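You operate a simulated robot arm through the tools that you are given. There is no shell and no other tool.

Carry out the task below with a simulated two-armed robot. There is one attempt and no reset: what you move stays moved.

Task
Fill the teal-collar vial with water to its line and stand it in the long white rack.
Fine: dose knob on HIGH; white WATER key; well 3. Set down upright: what you pick out.

Only the result counts: the job must be done as asked and must still hold three seconds after the hand-in. Knocking over, shifting, dropping, spilling or breaking anything else fails it.

Robot
Two 7-joint arms with two-finger grippers on one trunk that stands fixed in place. Base frame: the origin is at the foot of the trunk, x ahead of it, y to its left, z up; the work surface is at about z = 0.85. Lengths are in m, angles in rad, forces in N, time in s.
The left shoulder is at [0.041, 0.175, 1.228], the right one opposite. With the tool pointing down near the work surface each hand reaches from about 0.1 to 0.84 m from the base axis, measured 20 degrees to its own side. Payload 2.94 kg a hand.
The TCP of each hand is the grasp point between the finger pads, 0.03 m short of the fingertips. In the tool frame z runs along the fingers and y along their closing line. The gripper opens to 0.138 m; its body begins 0.109 m behind the TCP.
Orientation is that of the tool frame in the base frame, as a unit quaternion [x, y, z, w]. With the fingers straight down and closing along the base's y, the tool's x points along the base's -x, its y along +y and its z along -z.

Tools
- The arms move only by the tool jog_arm. It takes "left_increments", "right_increments" or both (then of equal length, played together; a hand with none holds still); each is a list of rows, each a list of 7 numbers: the turn, a rotation vector about the tool's x, y, z in rad, then the shift along the tool's x, y, z in m, then the finger opening in m, from 0 to 0.138. In form: [[ax, ay, az, x, y, z, hand], ...]. A call has 1 to 20 rows; each row shifts and turns the commanded pose from where the row before left it, along the tool's axes as they then stand. A row lasts 0.2 s, in which the tool goes at most 0.05 m and 0.15 rad; a call with a longer step from one row to the next is refused whole, and so is a gripper value outside its range. A pose out of reach is approached as far as the arm can. The call stops where the force on the tool passes 40 N (or 10 N more than at its start, if that is more) or the arm is blocked; 0.2 s more then pass. The fingers move at their own pace (about 0.045 m/s each) and stop on an object; they squeeze with about 27 N. The grip force told is the motor's: it shows also when the fingers shut on nothing. Time passes only in rows, and 0.2 s behind the last, so rows that do not move let the fingers close. It gives the time, the measured TCP pose, the force on the tool (base axes), the opening and the grip force at its end, in the units of the frame above (readings bear some noise), with the torque about the TCP (base axes, N m) and any sound that the robot's microphone picked up, and new pictures: "show" is both (left out), scene, wrist or none (wrist: the cameras of the hands that moved).
- Cameras (640 x 400 px; columns grow to the right, rows downward): "scene" is now at [0.1016, -0.0078, 1.7025]; the picture's right is [-0.12, -0.99, 0.00], its down [-0.75, 0.09, -0.65] and it looks along [0.65, -0.08, -0.76] (base axes); focal length 312 px, centre (320, 200). "left" rides on the left gripper at [0.071, -0.019, -0.146] in its tool frame; the picture's right is [0.26, 0.96, 0.00], its down [-0.85, 0.23, -0.48] and it looks along [-0.46, 0.13, 0.88] (tool axes); focal length 280 px, centre (320, 200). "right" rides on the right gripper at [0.071, 0.019, -0.146] in its tool frame; the picture's right is [-0.26, 0.96, 0.00], its down [-0.85, -0.23, -0.48] and it looks along [-0.46, -0.13, 0.88] (tool axes); focal length 280 px, centre (320, 200). There is no depth. A picture from a camera that has moved, and an enlarged one, comes with that camera's place and axes in the base frame and with its lens.
- lift_body(by): moves the trunk up (or, below 0, down) by that many m; the arms and the scene camera ride with it, the base frame stays. It gives what a move gives, with no picture.
- head_to(pan, tilt): turns the head with the scene camera to pan (to the left, within 2.094 rad either way) and tilt (down, from -0.506 to 1.204), counted from straight ahead of the robot (the tilt from the chest, where the trunk bows). It gives what a move gives, and a new picture of the scene camera.
- zoom(camera, box): a new picture of the part [left, top, right, bottom] of that camera's present view, enlarged. It takes no simulated time.
- close_job(): hands the job in; it is judged then, once.

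Places have to be worked out from the pictures, the camera data and where the tool is seen. Open the grippers and draw the arms clear of the work before you hand the job in, unless the task says otherwise.

The tools are called by a JSON object that holds its "op" and its "data". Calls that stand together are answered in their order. jog_arm: Moves the arms, as the interface text tells. Its arguments: {"type":"object","properties":{"left_increments":{"type":"array","items":{"type":"array","items":{"type":"number"}}},"right_increments":{"type":"array","items":{"type":"array","items":{"type":"number"}}},"show":{"type":"string","enum":["both","scene","wrist","none"]}},"required":[]} The other tools are called the same way: lift_body (by) moves the trunk up or down; head_to (pan, tilt) turns the head that bears the scene camera; zoom (camera, box) takes an enlarged picture of a part of a camera's view; close_job () hands the job in.

At the start:

```text
time: 0.0
left_tool_pos: [0.4966, 0.1188, 1.2528]
left_orientation: [0.001, 1.0, 0.0, 0.001]
left_ft_force: [0.0, 0.2, -0.1]
left_moment: [0.0, 0.03, -0.01]
left_opening: 0.1379
left_finger_force: 0.0
right_tool_pos: [0.5869, -0.4342, 1.27]
right_orientation: [-0.002, 1.0, 0.0, 0.0]
right_ft_force: [-0.3, -0.3, 0.6]
right_moment: [0.01, 0.01, 0.0]
right_opening: 0.1379
right_finger_force: 0.1
trunk travel left (down, up): [-0.4, 0.334]
head pan, tilt (commanded): [-0.119, 0.857]
```

scene: 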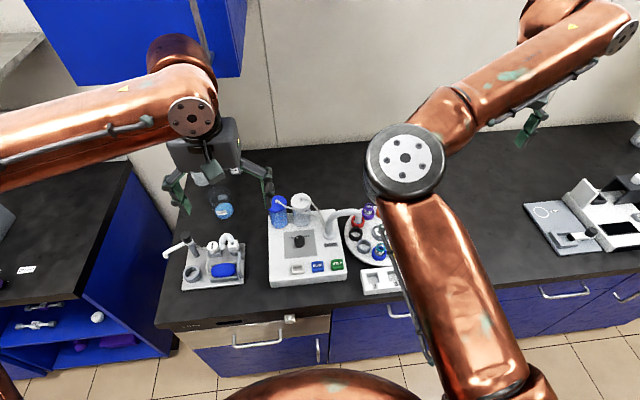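
right: 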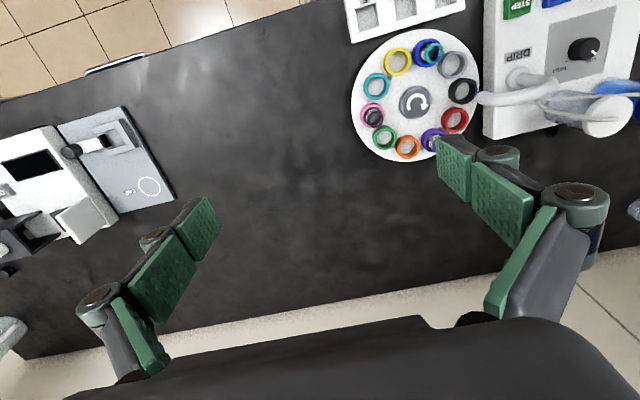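
left: 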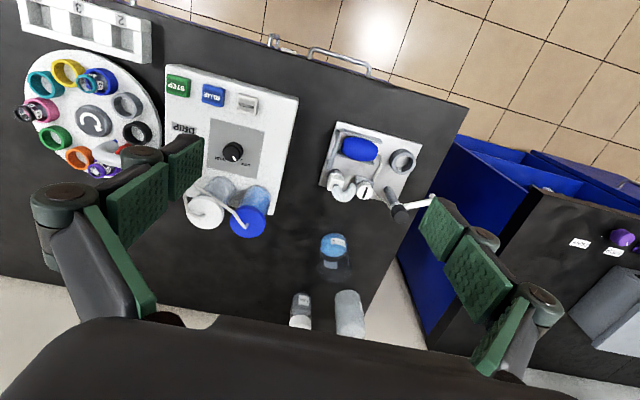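

I'll look closely at the bench first: dispenser, carousel and racks.

{"op": "zoom", "data": {"camera": "left", "box": [0, 0, 320, 200]}}

{"op": "zoom", "data": {"camera": "right", "box": [320, 0, 640, 200]}}

{"op": "zoom", "data": {"camera": "scene", "box": [160, 170, 420, 332]}}

{"op": "zoom", "data": {"camera": "left", "box": [280, 100, 640, 325]}}

```text
2.00 times, centred on (160, 100) of left
camera zoom: at [0.426, 0.0994, 1.3974], right [-0.26, 0.96, 0.0], down [0.85, 0.23, 0.48], along [0.46, 0.13, -0.88], focal length 561 px, centre (640, 400)
```

zoom: 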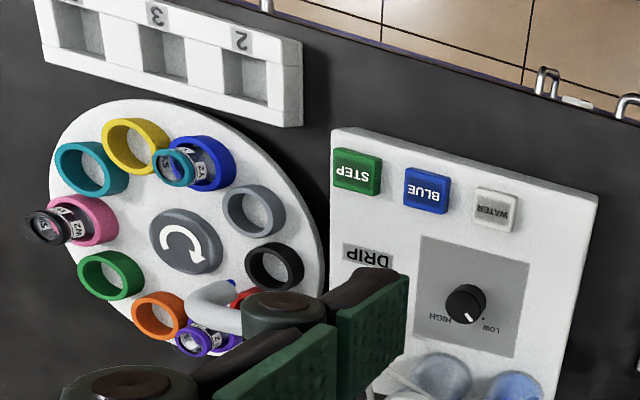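

```text
2.00 times, centred on (480, 100) of right
camera zoom: at [0.5176, -0.4144, 1.4149], right [0.26, 0.97, 0.0], down [0.85, -0.23, 0.48], along [0.46, -0.12, -0.88], focal length 561 px, centre (0, 400)
```

zoom: 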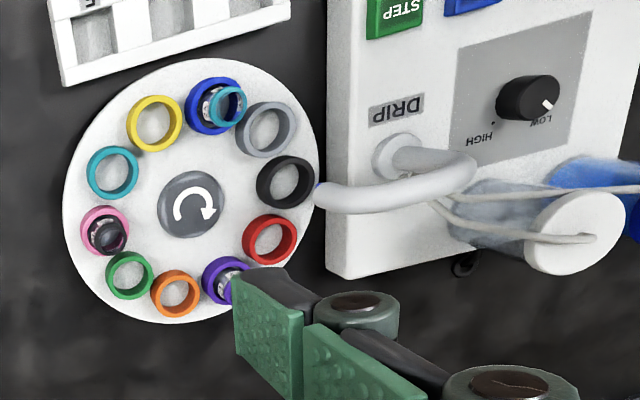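

```text
2.46 times, centred on (290, 251) of scene
camera zoom: at [0.1016, -0.0078, 1.7025], right [-0.12, -0.99, 0.0], down [-0.75, 0.09, -0.65], along [0.65, -0.08, -0.76], focal length 768 px, centre (394, 74)
```

zoom: 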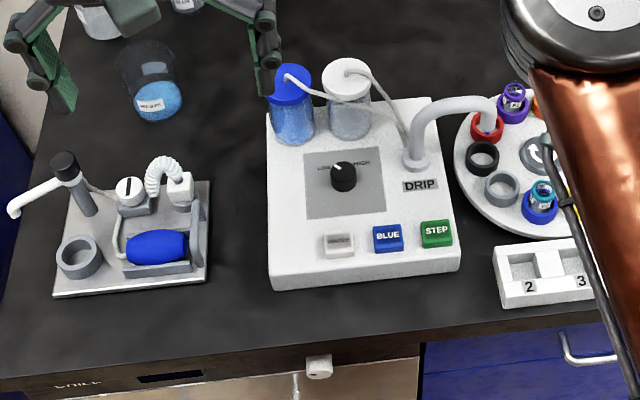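

```text
1.78 times, centred on (460, 212) of left
camera zoom: at [0.426, 0.0994, 1.3974], right [-0.26, 0.96, 0.0], down [0.85, 0.23, 0.48], along [0.46, 0.13, -0.88], focal length 498 px, centre (71, 178)
```

zoom: 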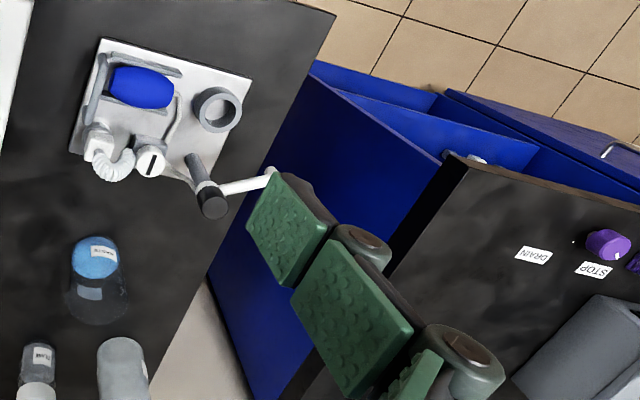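

The carousel seems to hold the teal-collar vial in its blue cup, and the spout sits over the black cup. I'll bring the left hand (its camera) in for a closer look at the knob and keys while pulling the right arm aside.

{"op": "jog_arm", "data": {"left_increments": [[0, 0, 0, 0, -0.03, 0.025, 0.138], [0, 0, 0, 0, -0.03, 0.025, 0.138], [0, 0, 0, 0, -0.03, 0.025, 0.138], [0, 0, 0, 0, -0.03, 0.025, 0.138]], "right_increments": [[0, 0, 0, 0.02, -0.04, 0, 0.138], [0, 0, 0, 0.02, -0.04, 0, 0.138], [0, 0, 0, 0.02, -0.04, 0, 0.138], [0, 0, 0, 0.02, -0.04, 0, 0.138]]}}

```text
time: 1.0
left_tool_pos: [0.4969, -0.0068, 1.1542]
left_orientation: [0.001, 1.0, 0.002, 0.0]
left_ft_force: [1.0, -0.3, 0.0]
left_moment: [0.08, -0.01, 0.01]
left_opening: 0.1381
left_finger_force: 0.0
right_tool_pos: [0.5103, -0.5992, 1.2673]
right_orientation: [-0.002, 1.0, 0.002, 0.0]
right_ft_force: [0.9, -1.4, 0.0]
right_moment: [0.08, -0.03, 0.0]
right_opening: 0.1378
right_finger_force: 0.0
trunk travel left (down, up): [-0.4, 0.334]
head pan, tilt (commanded): [-0.119, 0.857]
camera scene: at [0.1026, -0.0134, 1.7024], right [-0.12, -0.99, 0.0], down [-0.75, 0.09, -0.65], along [0.65, -0.07, -0.76], focal length 312 px, centre (320, 200)
camera right: at [0.439, -0.5803, 1.4131], right [0.26, 0.97, 0.0], down [0.85, -0.23, 0.47], along [0.46, -0.12, -0.88], focal length 280 px, centre (320, 200)
camera left: at [0.4263, -0.0271, 1.2979], right [-0.26, 0.96, 0.0], down [0.85, 0.23, 0.48], along [0.46, 0.13, -0.88], focal length 280 px, centre (320, 200)
```

scene: 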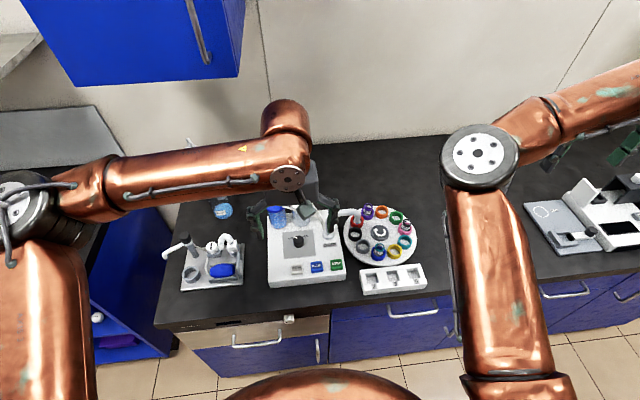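
right: 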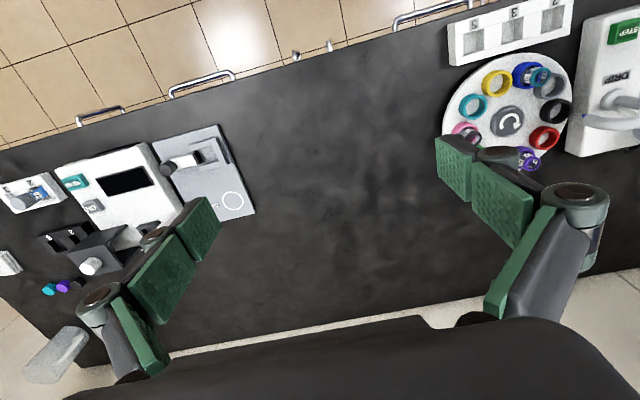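
left: 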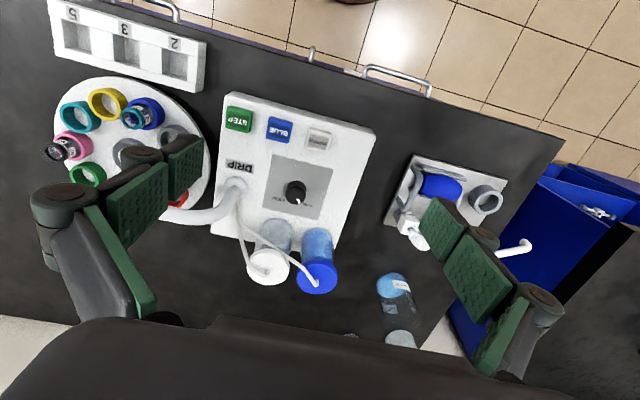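

I'll zoom into the details: rack labels, vials and knob.

{"op": "zoom", "data": {"camera": "left", "box": [40, 0, 220, 112]}}

{"op": "zoom", "data": {"camera": "left", "box": [210, 80, 380, 300]}}

{"op": "zoom", "data": {"camera": "left", "box": [30, 70, 220, 220]}}

{"op": "zoom", "data": {"camera": "scene", "box": [260, 190, 440, 302]}}

{"op": "zoom", "data": {"camera": "right", "box": [0, 120, 270, 340]}}

{"op": "zoom", "data": {"camera": "right", "box": [420, 0, 640, 180]}}

```text
3.56 times, centred on (130, 56) of left
camera zoom: at [0.4263, -0.0271, 1.2979], right [-0.26, 0.96, 0.0], down [0.85, 0.23, 0.48], along [0.46, 0.13, -0.88], focal length 997 px, centre (996, 712)
```

zoom: 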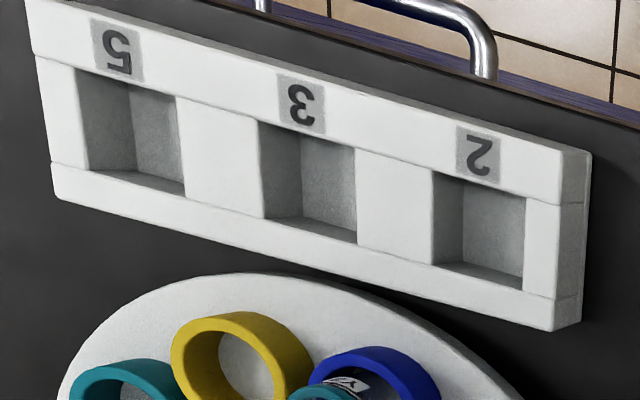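

```text
1.82 times, centred on (295, 190) of left
camera zoom: at [0.4263, -0.0271, 1.2979], right [-0.26, 0.96, 0.0], down [0.85, 0.23, 0.48], along [0.46, 0.13, -0.88], focal length 510 px, centre (366, 218)
```

zoom: 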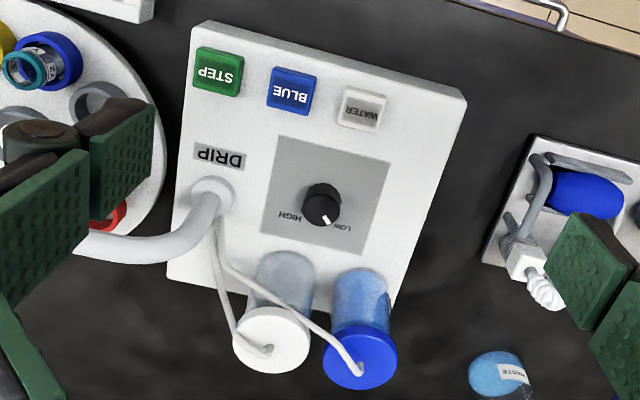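

```text
2.67 times, centred on (125, 145) of left
camera zoom: at [0.4263, -0.0271, 1.2979], right [-0.26, 0.96, 0.0], down [0.85, 0.23, 0.48], along [0.46, 0.13, -0.88], focal length 748 px, centre (840, 347)
```

zoom: 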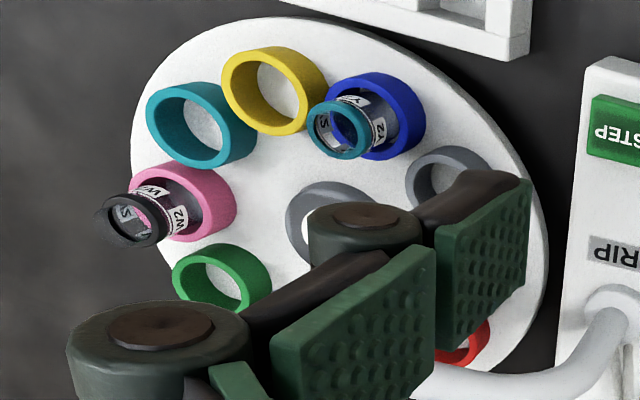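

```text
3.56 times, centred on (350, 246) of scene
camera zoom: at [0.1026, -0.0134, 1.7024], right [-0.12, -0.99, 0.0], down [-0.75, 0.09, -0.65], along [0.65, -0.07, -0.76], focal length 1110 px, centre (213, 36)
```

zoom: 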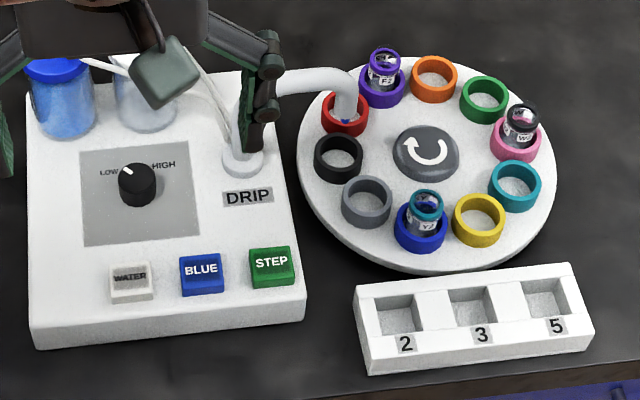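

```text
1.82 times, centred on (135, 230) of right
camera zoom: at [0.439, -0.5803, 1.4131], right [0.26, 0.97, 0.0], down [0.85, -0.23, 0.47], along [0.46, -0.12, -0.88], focal length 510 px, centre (656, 146)
```

zoom: 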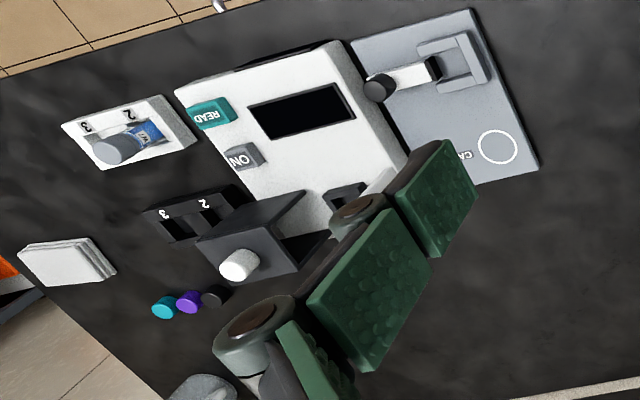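

```text
2.22 times, centred on (530, 90) of right
camera zoom: at [0.439, -0.5803, 1.4131], right [0.26, 0.97, 0.0], down [0.85, -0.23, 0.47], along [0.46, -0.12, -0.88], focal length 623 px, centre (-147, 444)
```

zoom: 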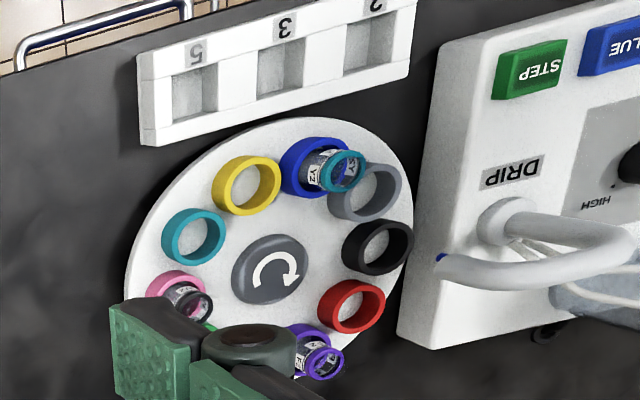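

The rack has wells 2, 3 and 5, the carousel arrow runs clockwise (blue cup reaches the spout in two steps), and the knob points to LOW. I'll bring the left hand lower for a closer look at the knob.

{"op": "jog_arm", "data": {"left_increments": [[0, 0, 0, 0, 0, 0.03, 0.138], [0, 0, 0, 0, 0, 0.03, 0.1], [0, 0, 0, 0, 0, 0.03, 0.06]], "right_increments": [[0, 0, 0, -0.02, 0.045, 0.0, 0.138], [0, 0, 0, 0, 0.045, 0.02, 0.1], [0, 0, 0, 0, 0.045, 0.03, 0.06]]}}

{"op": "zoom", "data": {"camera": "left", "box": [220, 120, 420, 280]}}

{"op": "zoom", "data": {"camera": "right", "box": [300, 0, 620, 220]}}

```text
refused: row 3 steps farther than a row can; nothing moved
```

```text
2.50 times, centred on (320, 200) of left
camera zoom: at [0.4263, -0.0271, 1.2979], right [-0.26, 0.96, 0.0], down [0.85, 0.23, 0.48], along [0.46, 0.13, -0.88], focal length 701 px, centre (320, 200)
```

zoom: 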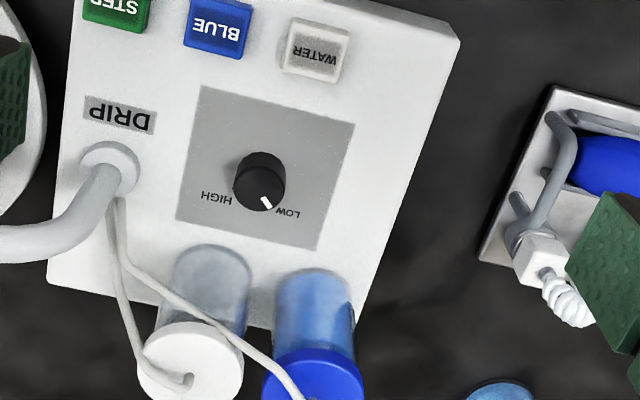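

```text
1.82 times, centred on (460, 110) of right
camera zoom: at [0.439, -0.5803, 1.4131], right [0.26, 0.97, 0.0], down [0.85, -0.23, 0.47], along [0.46, -0.12, -0.88], focal length 510 px, centre (66, 364)
```

zoom: 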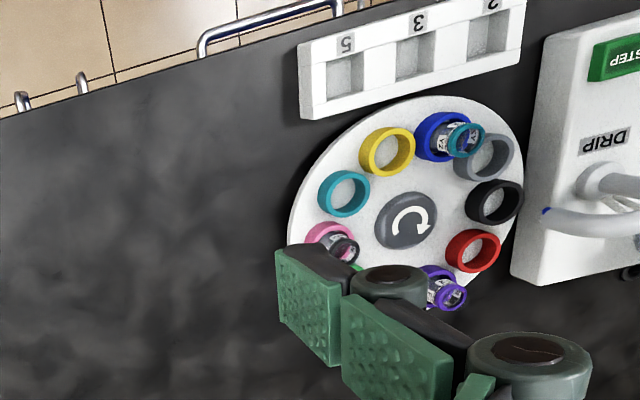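

The step was too long; I'll use smaller steps to bring both cameras closer.

{"op": "jog_arm", "data": {"left_increments": [[0, 0, 0, 0, 0, 0.03, 0.138], [0, 0, 0, 0, 0, 0.03, 0.1], [0, 0, 0, 0, 0, 0.03, 0.06], [0, 0, 0, 0, 0.005, 0.01, 0.06]], "right_increments": [[0, 0, 0, 0, 0.04, 0.02, 0.138], [0, 0, 0, 0, 0.04, 0.025, 0.1], [0, 0, 0, 0, 0.04, 0.025, 0.06], [0, 0, 0, 0, 0.04, 0.025, 0.06]]}}

{"op": "zoom", "data": {"camera": "left", "box": [200, 60, 440, 220]}}

{"op": "zoom", "data": {"camera": "right", "box": [300, 0, 620, 220]}}

```text
time: 2.0
left_tool_pos: [0.4959, 0.0045, 1.0537]
left_orientation: [-0.001, 1.0, 0.0, 0.0]
left_ft_force: [-0.4, 0.1, 0.1]
left_moment: [-0.01, 0.0, -0.03]
left_opening: 0.0688
left_finger_force: 1.2
right_tool_pos: [0.5075, -0.4343, 1.1763]
right_orientation: [-0.001, 1.0, -0.001, -0.001]
right_ft_force: [0.6, 0.2, 0.0]
right_moment: [0.01, 0.0, 0.0]
right_opening: 0.069
right_finger_force: 0.6
trunk travel left (down, up): [-0.4, 0.334]
head pan, tilt (commanded): [-0.119, 0.857]
camera scene: at [0.1016, -0.0063, 1.7025], right [-0.12, -0.99, 0.0], down [-0.75, 0.09, -0.65], along [0.65, -0.08, -0.76], focal length 312 px, centre (320, 200)
camera right: at [0.4361, -0.4143, 1.3216], right [0.26, 0.97, 0.0], down [0.85, -0.23, 0.48], along [0.46, -0.13, -0.88], focal length 280 px, centre (320, 200)
camera left: at [0.4257, -0.0146, 1.1983], right [-0.26, 0.96, 0.0], down [0.85, 0.23, 0.48], along [0.46, 0.12, -0.88], focal length 280 px, centre (320, 200)
```

scene: 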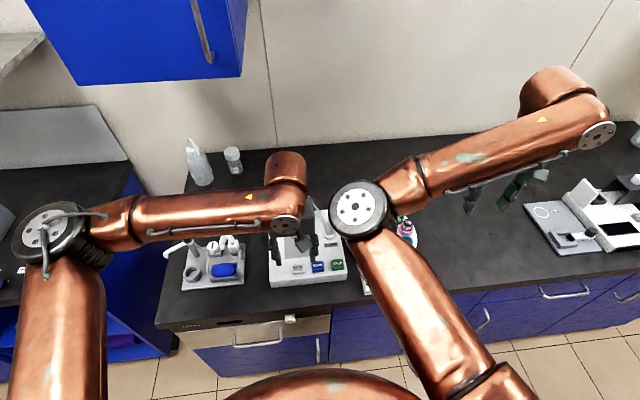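
right: 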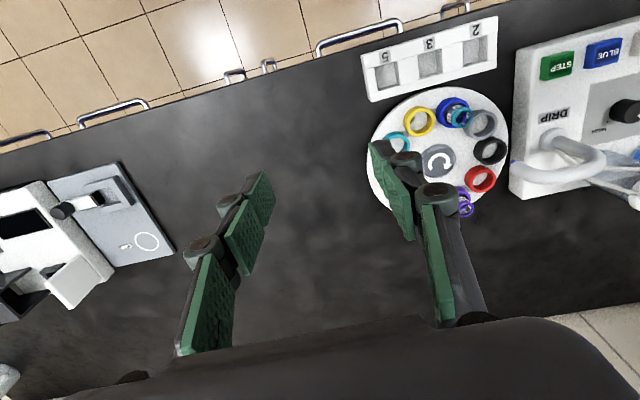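
left: 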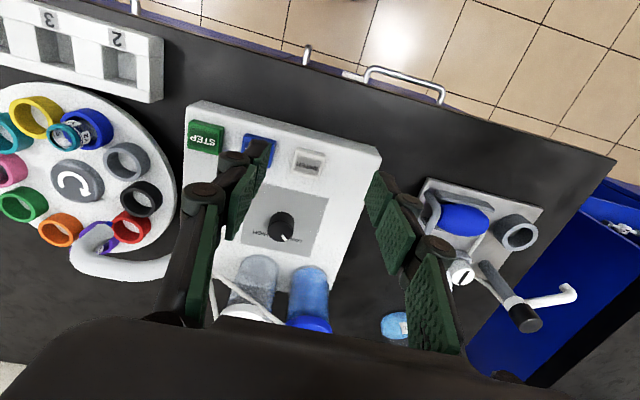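

```text
2.50 times, centred on (320, 140) of left
camera zoom: at [0.4257, -0.0146, 1.1983], right [-0.26, 0.96, 0.0], down [0.85, 0.23, 0.48], along [0.46, 0.12, -0.88], focal length 701 px, centre (320, 350)
```

zoom: 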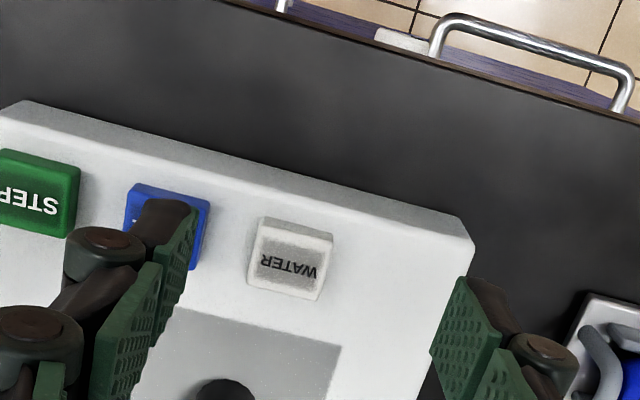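

```text
1.82 times, centred on (460, 110) of right
camera zoom: at [0.4361, -0.4143, 1.3216], right [0.26, 0.97, 0.0], down [0.85, -0.23, 0.48], along [0.46, -0.13, -0.88], focal length 510 px, centre (66, 364)
```

zoom: 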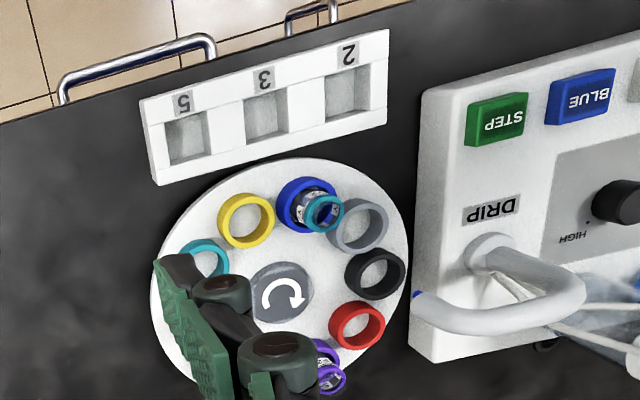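

Zooming on the knob and the teal vial in the current views.

{"op": "zoom", "data": {"camera": "left", "box": [220, 180, 350, 262]}}

{"op": "zoom", "data": {"camera": "left", "box": [0, 70, 190, 290]}}

{"op": "zoom", "data": {"camera": "right", "box": [420, 80, 520, 160]}}

```text
4.88 times, centred on (285, 221) of left
camera zoom: at [0.4257, -0.0146, 1.1983], right [-0.26, 0.96, 0.0], down [0.85, 0.23, 0.48], along [0.46, 0.12, -0.88], focal length 1368 px, centre (491, 98)
```

zoom: 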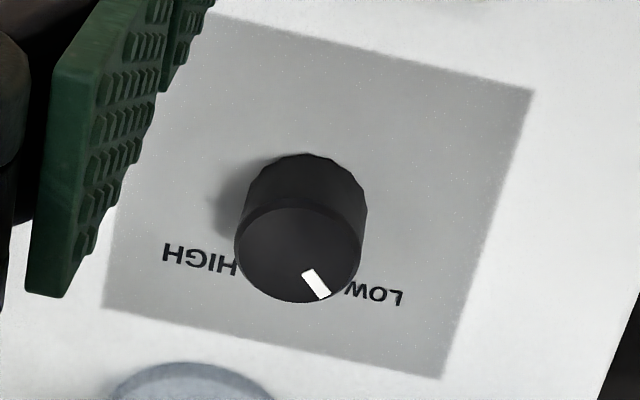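

```text
1.82 times, centred on (95, 180) of left
camera zoom: at [0.4257, -0.0146, 1.1983], right [-0.26, 0.96, 0.0], down [0.85, 0.23, 0.48], along [0.46, 0.12, -0.88], focal length 510 px, centre (729, 236)
```

zoom: 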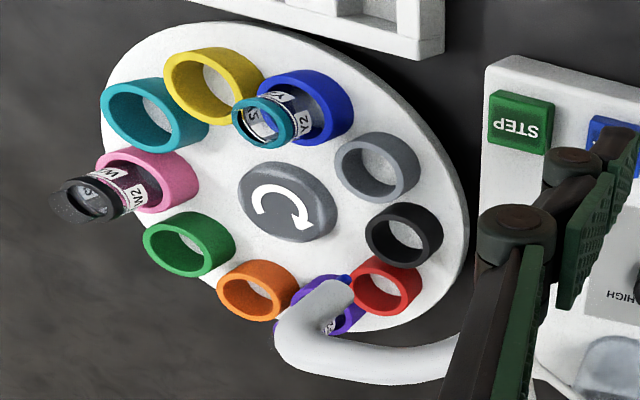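

```text
5.00 times, centred on (470, 120) of right
camera zoom: at [0.4361, -0.4143, 1.3216], right [0.26, 0.97, 0.0], down [0.85, -0.23, 0.48], along [0.46, -0.13, -0.88], focal length 1402 px, centre (-430, 600)
```

zoom: 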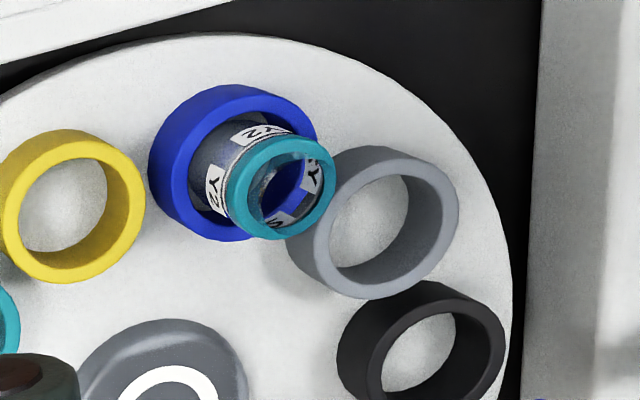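

Now the knob region from the right camera, to find the tick marks for HIGH and LOW.

{"op": "zoom", "data": {"camera": "right", "box": [540, 60, 640, 160]}}

{"op": "zoom", "data": {"camera": "right", "box": [355, 10, 505, 110]}}

{"op": "zoom", "data": {"camera": "left", "box": [60, 170, 240, 300]}}

```text
4.00 times, centred on (590, 110) of right
camera zoom: at [0.4361, -0.4143, 1.3216], right [0.26, 0.97, 0.0], down [0.85, -0.23, 0.48], along [0.46, -0.13, -0.88], focal length 1122 px, centre (-760, 560)
```

zoom: 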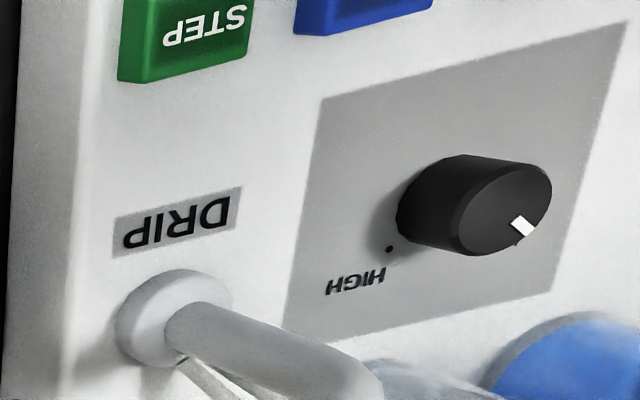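

```text
4.00 times, centred on (430, 60) of right
camera zoom: at [0.4361, -0.4143, 1.3216], right [0.26, 0.97, 0.0], down [0.85, -0.23, 0.48], along [0.46, -0.13, -0.88], focal length 1122 px, centre (-120, 760)
```

zoom: 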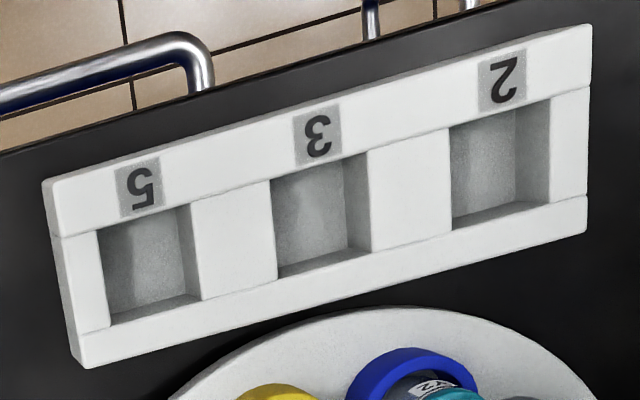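

```text
3.08 times, centred on (150, 235) of left
camera zoom: at [0.4257, -0.0146, 1.1983], right [-0.26, 0.96, 0.0], down [0.85, 0.23, 0.48], along [0.46, 0.12, -0.88], focal length 863 px, centre (843, 92)
```

zoom: 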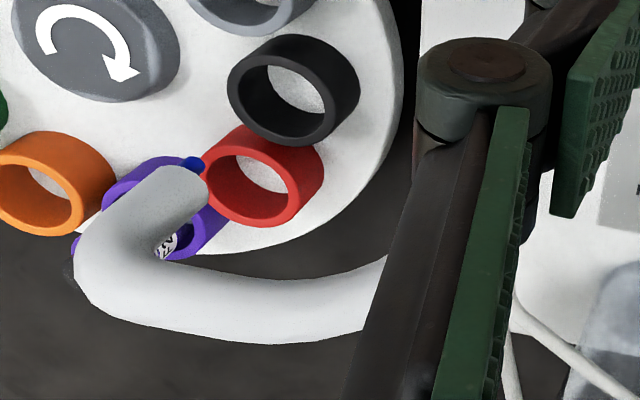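

Findings so far: knob centre ≈ (0.632, −0.010), top z ≈ 0.915, panel top ≈ 0.887; pointer at about +42° (LOW), HIGH at about −42°. I'll move the left hand above the knob and look down the tool axis to refine.

{"op": "jog_arm", "data": {"left_increments": [[0, 0, 0, -0.034, -0.004, 0.005, 0.06], [0, 0, 0, -0.034, -0.004, 0.005, 0.06], [0, 0, 0, -0.034, -0.003, 0.005, 0.06], [0, 0, 0, -0.034, -0.003, 0.005, 0.06], [0, 0, 0, 0, 0, 0, 0.06]], "right_increments": [[0, 0, 0, 0, -0.03, 0, 0.06], [0, 0, 0, 0, -0.03, 0, 0.06], [0, 0, 0, 0, 0, 0, 0.06], [0, 0, 0, 0, 0, 0, 0.06], [0, 0, 0, 0, 0, 0, 0.06]]}}

{"op": "zoom", "data": {"camera": "left", "box": [220, 60, 420, 220]}}

```text
time: 3.2
left_tool_pos: [0.631, -0.0098, 1.0325]
left_orientation: [0.0, 1.0, 0.0, 0.0]
left_ft_force: [-0.3, 0.4, -0.1]
left_moment: [-0.04, 0.01, 0.01]
left_opening: 0.0599
left_finger_force: 0.0
right_tool_pos: [0.5087, -0.4936, 1.1756]
right_orientation: [-0.001, 1.0, -0.001, 0.001]
right_ft_force: [-0.6, -0.5, 0.0]
right_moment: [-0.01, -0.02, 0.02]
right_opening: 0.0601
right_finger_force: 0.1
trunk travel left (down, up): [-0.4, 0.334]
head pan, tilt (commanded): [-0.119, 0.857]
camera scene: at [0.1009, -0.0072, 1.7026], right [-0.12, -0.99, 0.0], down [-0.75, 0.09, -0.65], along [0.65, -0.08, -0.76], focal length 312 px, centre (320, 200)
camera right: at [0.4367, -0.4744, 1.3216], right [0.26, 0.97, 0.0], down [0.85, -0.23, 0.48], along [0.46, -0.12, -0.88], focal length 280 px, centre (320, 200)
camera left: at [0.5613, -0.0291, 1.1779], right [-0.26, 0.96, 0.0], down [0.85, 0.23, 0.48], along [0.46, 0.12, -0.88], focal length 280 px, centre (320, 200)
```

scene: 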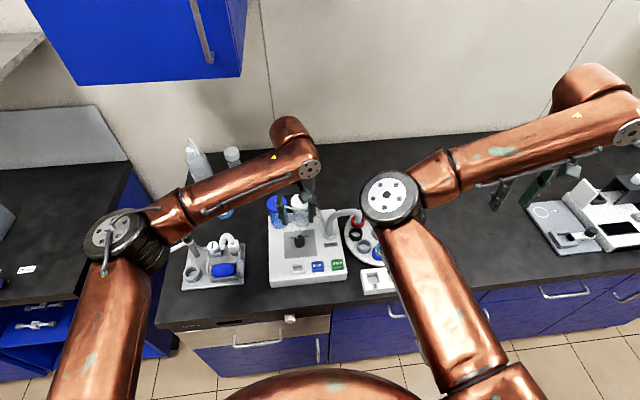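
right: 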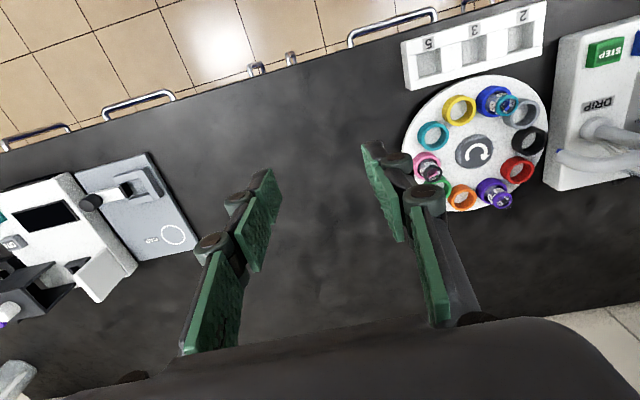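
left: 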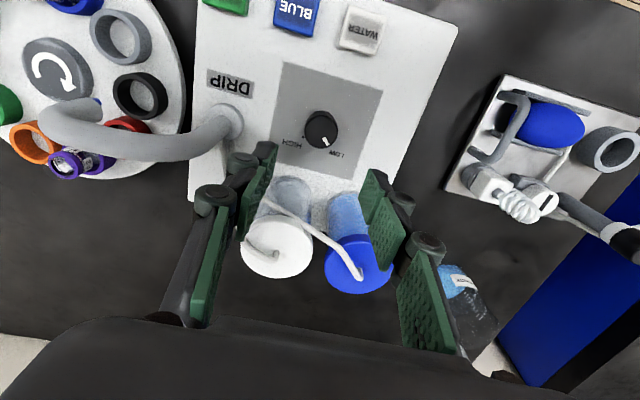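

```text
2.50 times, centred on (320, 140) of left
camera zoom: at [0.5613, -0.0291, 1.1779], right [-0.26, 0.96, 0.0], down [0.85, 0.23, 0.48], along [0.46, 0.12, -0.88], focal length 701 px, centre (320, 350)
```

zoom: 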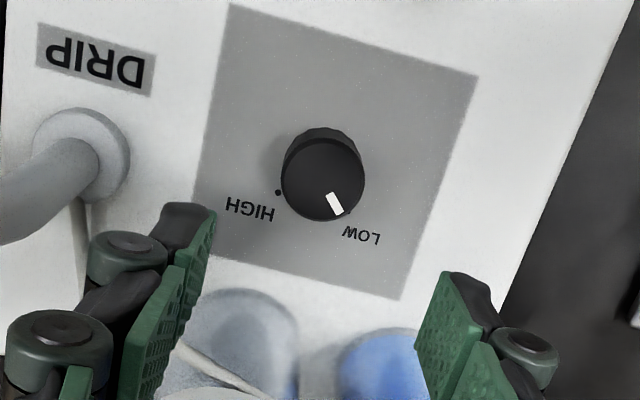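

Refined: knob centre ≈ (0.628, −0.010), top ≈ 0.918, panel ≈ 0.893. I'll centre over it and pre-rotate counter-clockwise by 0.8 rad before descending.

{"op": "jog_arm", "data": {"left_increments": [[0, 0, 0, 0.003, -0.0004, 0, 0.06], [0, 0, -0.135, 0, 0, 0, 0.06], [0, 0, -0.135, 0, 0, 0, 0.06], [0, 0, -0.135, 0, 0, 0, 0.06], [0, 0, -0.135, 0, 0, 0, 0.06], [0, 0, -0.135, 0, 0, 0, 0.06], [0, 0, -0.135, 0, 0, 0, 0.06], [0, 0, 0, 0, 0, 0, 0.06]]}}

{"op": "zoom", "data": {"camera": "left", "box": [220, 60, 420, 220]}}

```text
time: 5.0
left_tool_pos: [0.6307, -0.0106, 1.0326]
left_orientation: [-0.395, 0.919, 0.0, 0.0]
left_ft_force: [0.7, -1.4, -0.2]
left_moment: [-0.01, 0.03, 0.0]
left_opening: 0.0601
left_finger_force: 0.0
right_tool_pos: [0.508, -0.4946, 1.1742]
right_orientation: [-0.001, 1.0, 0.0, 0.0]
right_ft_force: [-0.1, -0.8, 0.1]
right_moment: [-0.02, 0.0, 0.04]
right_opening: 0.0601
right_finger_force: 0.1
trunk travel left (down, up): [-0.4, 0.334]
head pan, tilt (commanded): [-0.119, 0.857]
camera scene: at [0.1016, -0.0081, 1.7025], right [-0.12, -0.99, 0.0], down [-0.75, 0.09, -0.65], along [0.65, -0.08, -0.76], focal length 312 px, centre (320, 200)
camera left: at [0.595, -0.0762, 1.1772], right [-0.88, 0.47, 0.0], down [0.42, 0.77, 0.48], along [0.22, 0.42, -0.88], focal length 280 px, centre (320, 200)
```

scene: 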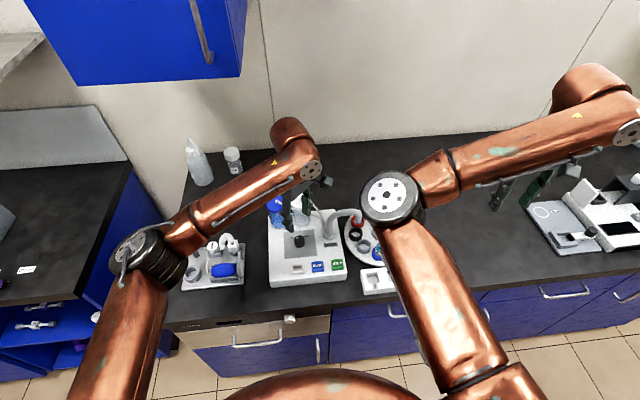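
left: 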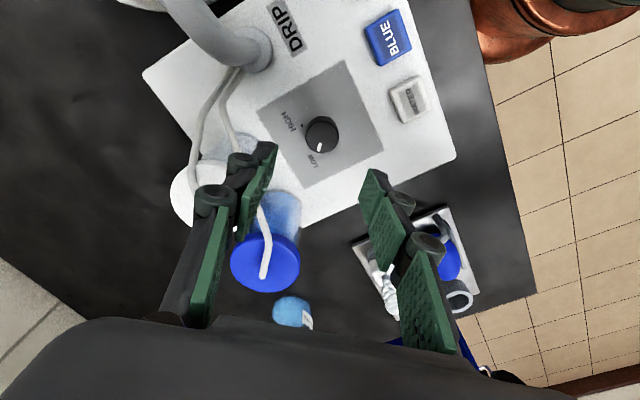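

```text
2.50 times, centred on (320, 140) of left
camera zoom: at [0.595, -0.0762, 1.1772], right [-0.88, 0.47, 0.0], down [0.42, 0.77, 0.48], along [0.22, 0.42, -0.88], focal length 701 px, centre (320, 350)
```

zoom: 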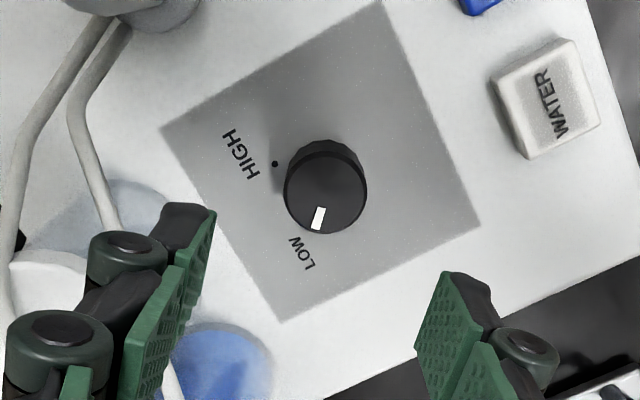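

The view confirms the axis is ~2.5 mm too far in +x. I'll correct that, narrow to 0.05, and descend to about z = 0.935.

{"op": "jog_arm", "data": {"left_increments": [[0, 0, 0, 0.0017, 0.0018, 0.0, 0.05], [0, 0, 0, 0, 0, 0.035, 0.05], [0, 0, 0, 0, 0, 0.035, 0.05], [0, 0, 0, 0, 0, 0.02, 0.05], [0, 0, 0, 0, 0, 0.006, 0.05], [0, 0, 0, 0, 0, 0, 0.05]]}}

{"op": "zoom", "data": {"camera": "left", "box": [220, 100, 420, 260]}}

```text
time: 6.4
left_tool_pos: [0.6258, -0.0121, 0.9365]
left_orientation: [-0.395, 0.919, 0.0, 0.0]
left_ft_force: [-0.3, 0.4, -0.5]
left_moment: [-0.05, 0.03, 0.0]
left_opening: 0.0498
left_finger_force: 0.0
right_tool_pos: [0.5078, -0.4945, 1.1756]
right_orientation: [-0.002, 1.0, -0.001, 0.001]
right_ft_force: [0.4, -0.2, -0.1]
right_moment: [-0.01, -0.02, -0.01]
right_opening: 0.06
right_finger_force: 0.0
trunk travel left (down, up): [-0.4, 0.334]
head pan, tilt (commanded): [-0.119, 0.857]
camera scene: at [0.1017, -0.0081, 1.7025], right [-0.12, -0.99, 0.0], down [-0.75, 0.09, -0.65], along [0.65, -0.08, -0.76], focal length 312 px, centre (320, 200)
camera left: at [0.5921, -0.076, 1.0816], right [-0.88, 0.47, 0.0], down [0.42, 0.77, 0.48], along [0.23, 0.42, -0.88], focal length 280 px, centre (320, 200)
```

scene: 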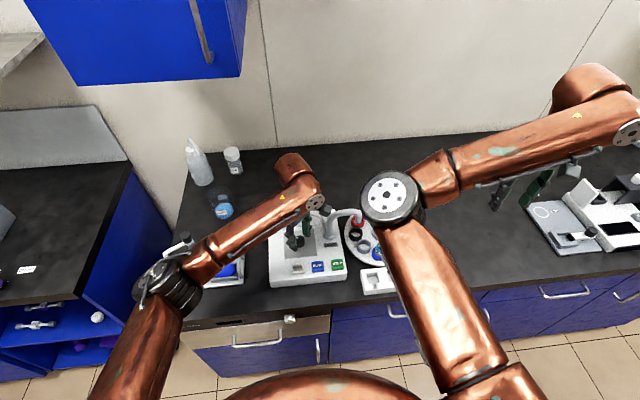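
left: 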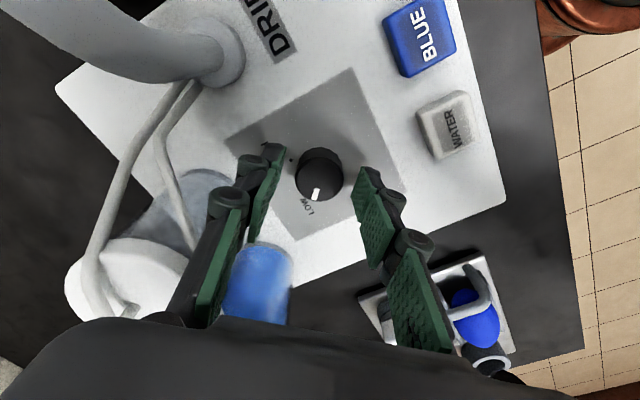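

```text
2.50 times, centred on (320, 180) of left
camera zoom: at [0.5921, -0.076, 1.0816], right [-0.88, 0.47, 0.0], down [0.42, 0.77, 0.48], along [0.23, 0.42, -0.88], focal length 701 px, centre (320, 250)
```

zoom: 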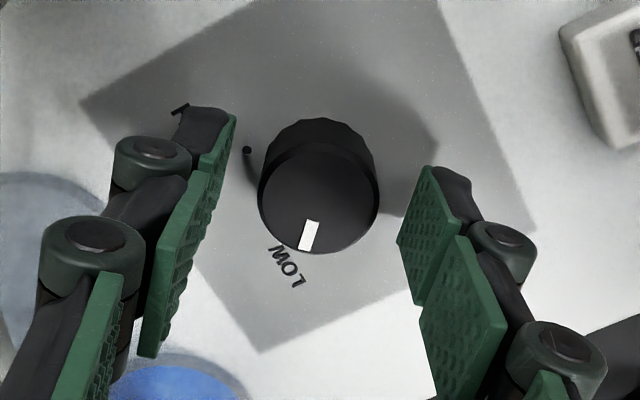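

The knob is well centred between the pads. I'll lower 5 mm more and close on it.

{"op": "jog_arm", "data": {"left_increments": [[0, 0, 0, 0, 0, 0.005, 0.05], [0, 0, 0, 0, 0, 0, 0.05], [0, 0, 0, 0, 0, 0, 0.02], [0, 0, 0, 0, 0, 0, 0.0], [0, 0, 0, 0, 0, 0, 0.0]], "show": "wrist"}}

```text
time: 7.6
left_tool_pos: [0.6273, -0.0116, 0.9313]
left_orientation: [-0.394, 0.919, 0.0, 0.0]
left_ft_force: [-2.0, 0.8, -1.4]
left_moment: [-0.02, 0.13, 0.0]
left_opening: 0.0314
left_finger_force: 40.4
right_tool_pos: [0.5075, -0.495, 1.1751]
right_orientation: [-0.002, 1.0, 0.0, 0.0]
right_ft_force: [0.2, 0.0, 0.3]
right_moment: [-0.01, 0.0, 0.01]
right_opening: 0.06
right_finger_force: 0.1
trunk travel left (down, up): [-0.4, 0.334]
head pan, tilt (commanded): [-0.119, 0.857]
camera left: at [0.592, -0.076, 1.0766], right [-0.88, 0.48, 0.0], down [0.42, 0.77, 0.48], along [0.23, 0.42, -0.88], focal length 280 px, centre (320, 200)
```

left: 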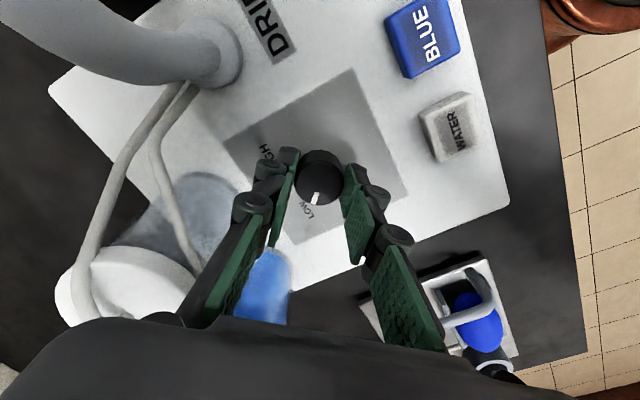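

Gripped at 31 mm. Now I turn it clockwise in part and check that the knob follows.

{"op": "jog_arm", "data": {"left_increments": [[0, 0, 0.14, 0, 0, 0, 0.0], [0, 0, 0.14, 0, 0, 0, 0.0], [0, 0, 0.14, 0, 0, 0, 0.0], [0, 0, 0.14, 0, 0, 0, 0.0], [0, 0, 0.14, 0, 0, 0, 0.0]], "show": "wrist"}}

{"op": "zoom", "data": {"camera": "left", "box": [220, 100, 420, 260]}}

```text
time: 8.8
left_tool_pos: [0.6252, -0.0108, 0.9319]
left_orientation: [-0.055, 0.998, 0.0, -0.001]
left_ft_force: [-12.2, 3.6, -3.0]
left_moment: [0.24, -0.24, 0.02]
left_opening: 0.0311
left_finger_force: 45.0
right_tool_pos: [0.507, -0.4934, 1.1756]
right_orientation: [-0.002, 1.0, -0.001, 0.001]
right_ft_force: [0.0, 0.7, -0.6]
right_moment: [0.01, 0.01, 0.0]
right_opening: 0.0601
right_finger_force: 0.1
trunk travel left (down, up): [-0.4, 0.334]
head pan, tilt (commanded): [-0.119, 0.857]
camera left: at [0.5579, -0.037, 1.0766], right [-0.36, 0.93, 0.0], down [0.82, 0.32, 0.48], along [0.44, 0.17, -0.88], focal length 280 px, centre (320, 200)
```

left: 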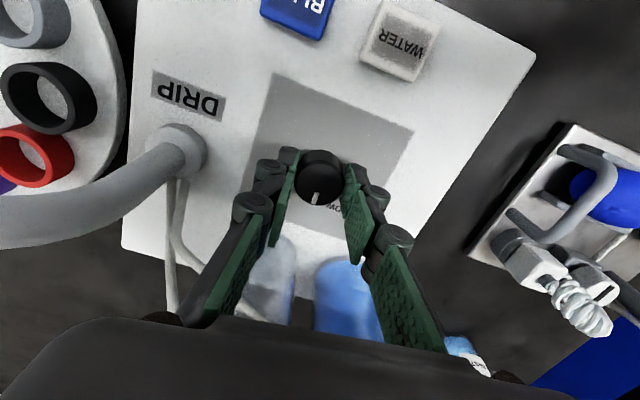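

```text
2.50 times, centred on (320, 180) of left
camera zoom: at [0.5579, -0.037, 1.0766], right [-0.36, 0.93, 0.0], down [0.82, 0.32, 0.48], along [0.44, 0.17, -0.88], focal length 701 px, centre (320, 250)
```

zoom: 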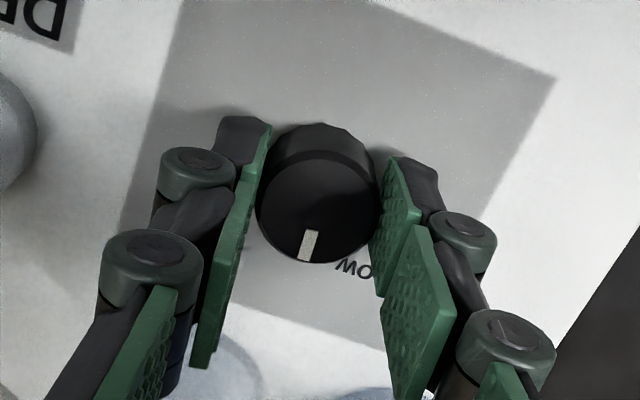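

The knob turns with the grip. I'll relieve the small sideways force by 1.5 mm and turn the remaining ~0.78 rad.

{"op": "jog_arm", "data": {"left_increments": [[0, 0, 0.13, 0.0015, 0, 0, 0.0], [0, 0, 0.13, 0, 0, 0, 0.0], [0, 0, 0.13, 0, 0, 0, 0.0], [0, 0, 0.13, 0, 0, 0, 0.0], [0, 0, 0.13, 0, 0, 0, 0.0], [0, 0, 0.13, 0, 0, 0, 0.0], [0, 0, 0, 0, 0, 0, 0.0]], "show": "wrist"}}

{"op": "zoom", "data": {"camera": "left", "box": [220, 100, 420, 260]}}

```text
time: 10.4
left_tool_pos: [0.6275, -0.0082, 0.9324]
left_orientation: [0.328, 0.945, 0.0, 0.001]
left_ft_force: [3.5, 13.1, 7.2]
left_moment: [0.78, 0.13, 0.0]
left_opening: 0.0311
left_finger_force: 45.5
right_tool_pos: [0.5082, -0.4933, 1.176]
right_orientation: [-0.003, 1.0, -0.001, 0.001]
right_ft_force: [-0.4, 0.9, -0.4]
right_moment: [0.01, -0.01, 0.02]
right_opening: 0.06
right_finger_force: 0.1
trunk travel left (down, up): [-0.4, 0.334]
head pan, tilt (commanded): [-0.119, 0.857]
camera left: at [0.5587, 0.0203, 1.0764], right [0.39, 0.92, 0.0], down [0.81, -0.35, 0.48], along [0.44, -0.19, -0.88], focal length 280 px, centre (320, 200)
```

left: 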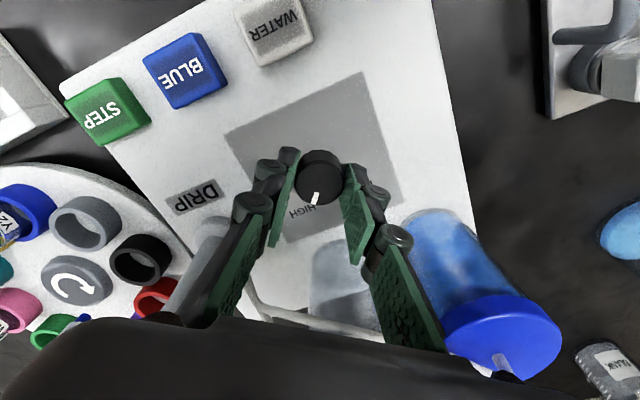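

```text
2.50 times, centred on (320, 180) of left
camera zoom: at [0.5587, 0.0203, 1.0764], right [0.39, 0.92, 0.0], down [0.81, -0.35, 0.48], along [0.44, -0.19, -0.88], focal length 701 px, centre (320, 250)
```

zoom: 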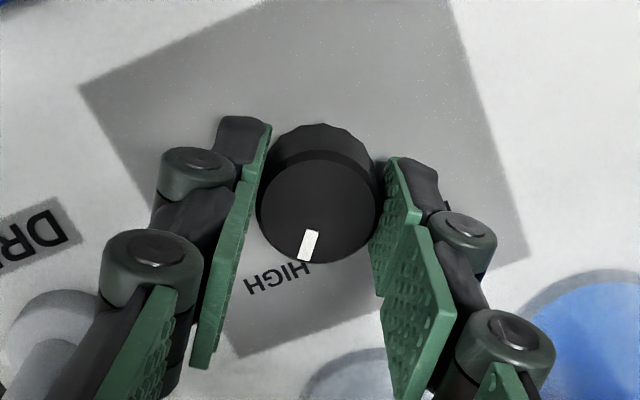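

Turned 1.478 rad so far; the pointer appears a few degrees short of the HIGH dot. I'll add 0.09 rad, then open and rise to check.

{"op": "jog_arm", "data": {"left_increments": [[0, 0, 0.09, 0, 0, 0, 0.0], [0, 0, 0, 0, 0, 0, 0.0], [0, 0, 0, 0, 0, 0, 0.05], [0, 0, 0, 0, 0, 0, 0.05], [0, 0, 0, 0, 0, -0.03, 0.05], [0, 0, 0, 0, 0, -0.04, 0.05], [0, 0, 0, 0, 0, -0.03, 0.05]], "show": "wrist"}}

{"op": "zoom", "data": {"camera": "left", "box": [220, 60, 420, 220]}}

```text
time: 12.0
left_tool_pos: [0.6244, -0.0119, 1.0305]
left_orientation: [0.373, 0.928, 0.001, -0.001]
left_ft_force: [-0.4, 0.5, 0.5]
left_moment: [0.01, 0.02, -0.04]
left_opening: 0.0501
left_finger_force: 0.0
right_tool_pos: [0.5072, -0.4942, 1.1758]
right_orientation: [-0.001, 1.0, 0.0, 0.001]
right_ft_force: [0.0, 0.0, 1.2]
right_moment: [0.0, 0.01, -0.02]
right_opening: 0.0601
right_finger_force: 0.1
trunk travel left (down, up): [-0.4, 0.334]
head pan, tilt (commanded): [-0.119, 0.857]
camera left: at [0.5602, 0.0239, 1.1761], right [0.48, 0.88, 0.0], down [0.77, -0.42, 0.47], along [0.42, -0.23, -0.88], focal length 280 px, centre (320, 200)
```

left: 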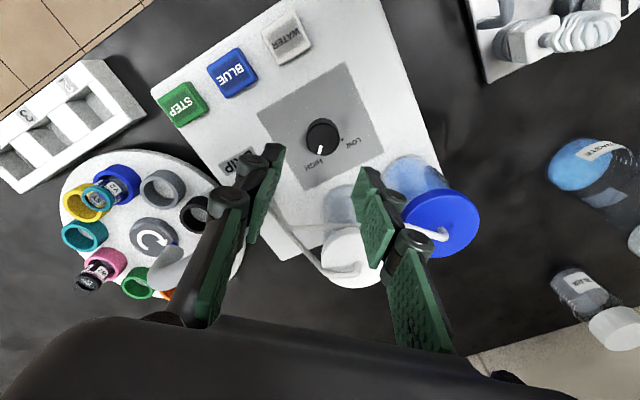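

```text
2.50 times, centred on (320, 140) of left
camera zoom: at [0.5602, 0.0239, 1.1761], right [0.48, 0.88, 0.0], down [0.77, -0.42, 0.47], along [0.42, -0.23, -0.88], focal length 701 px, centre (320, 350)
```

zoom: 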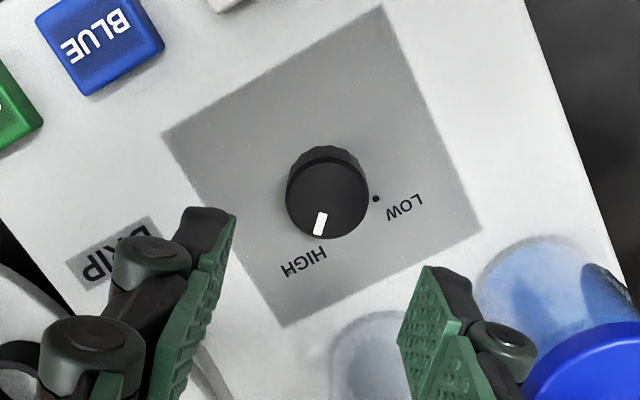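

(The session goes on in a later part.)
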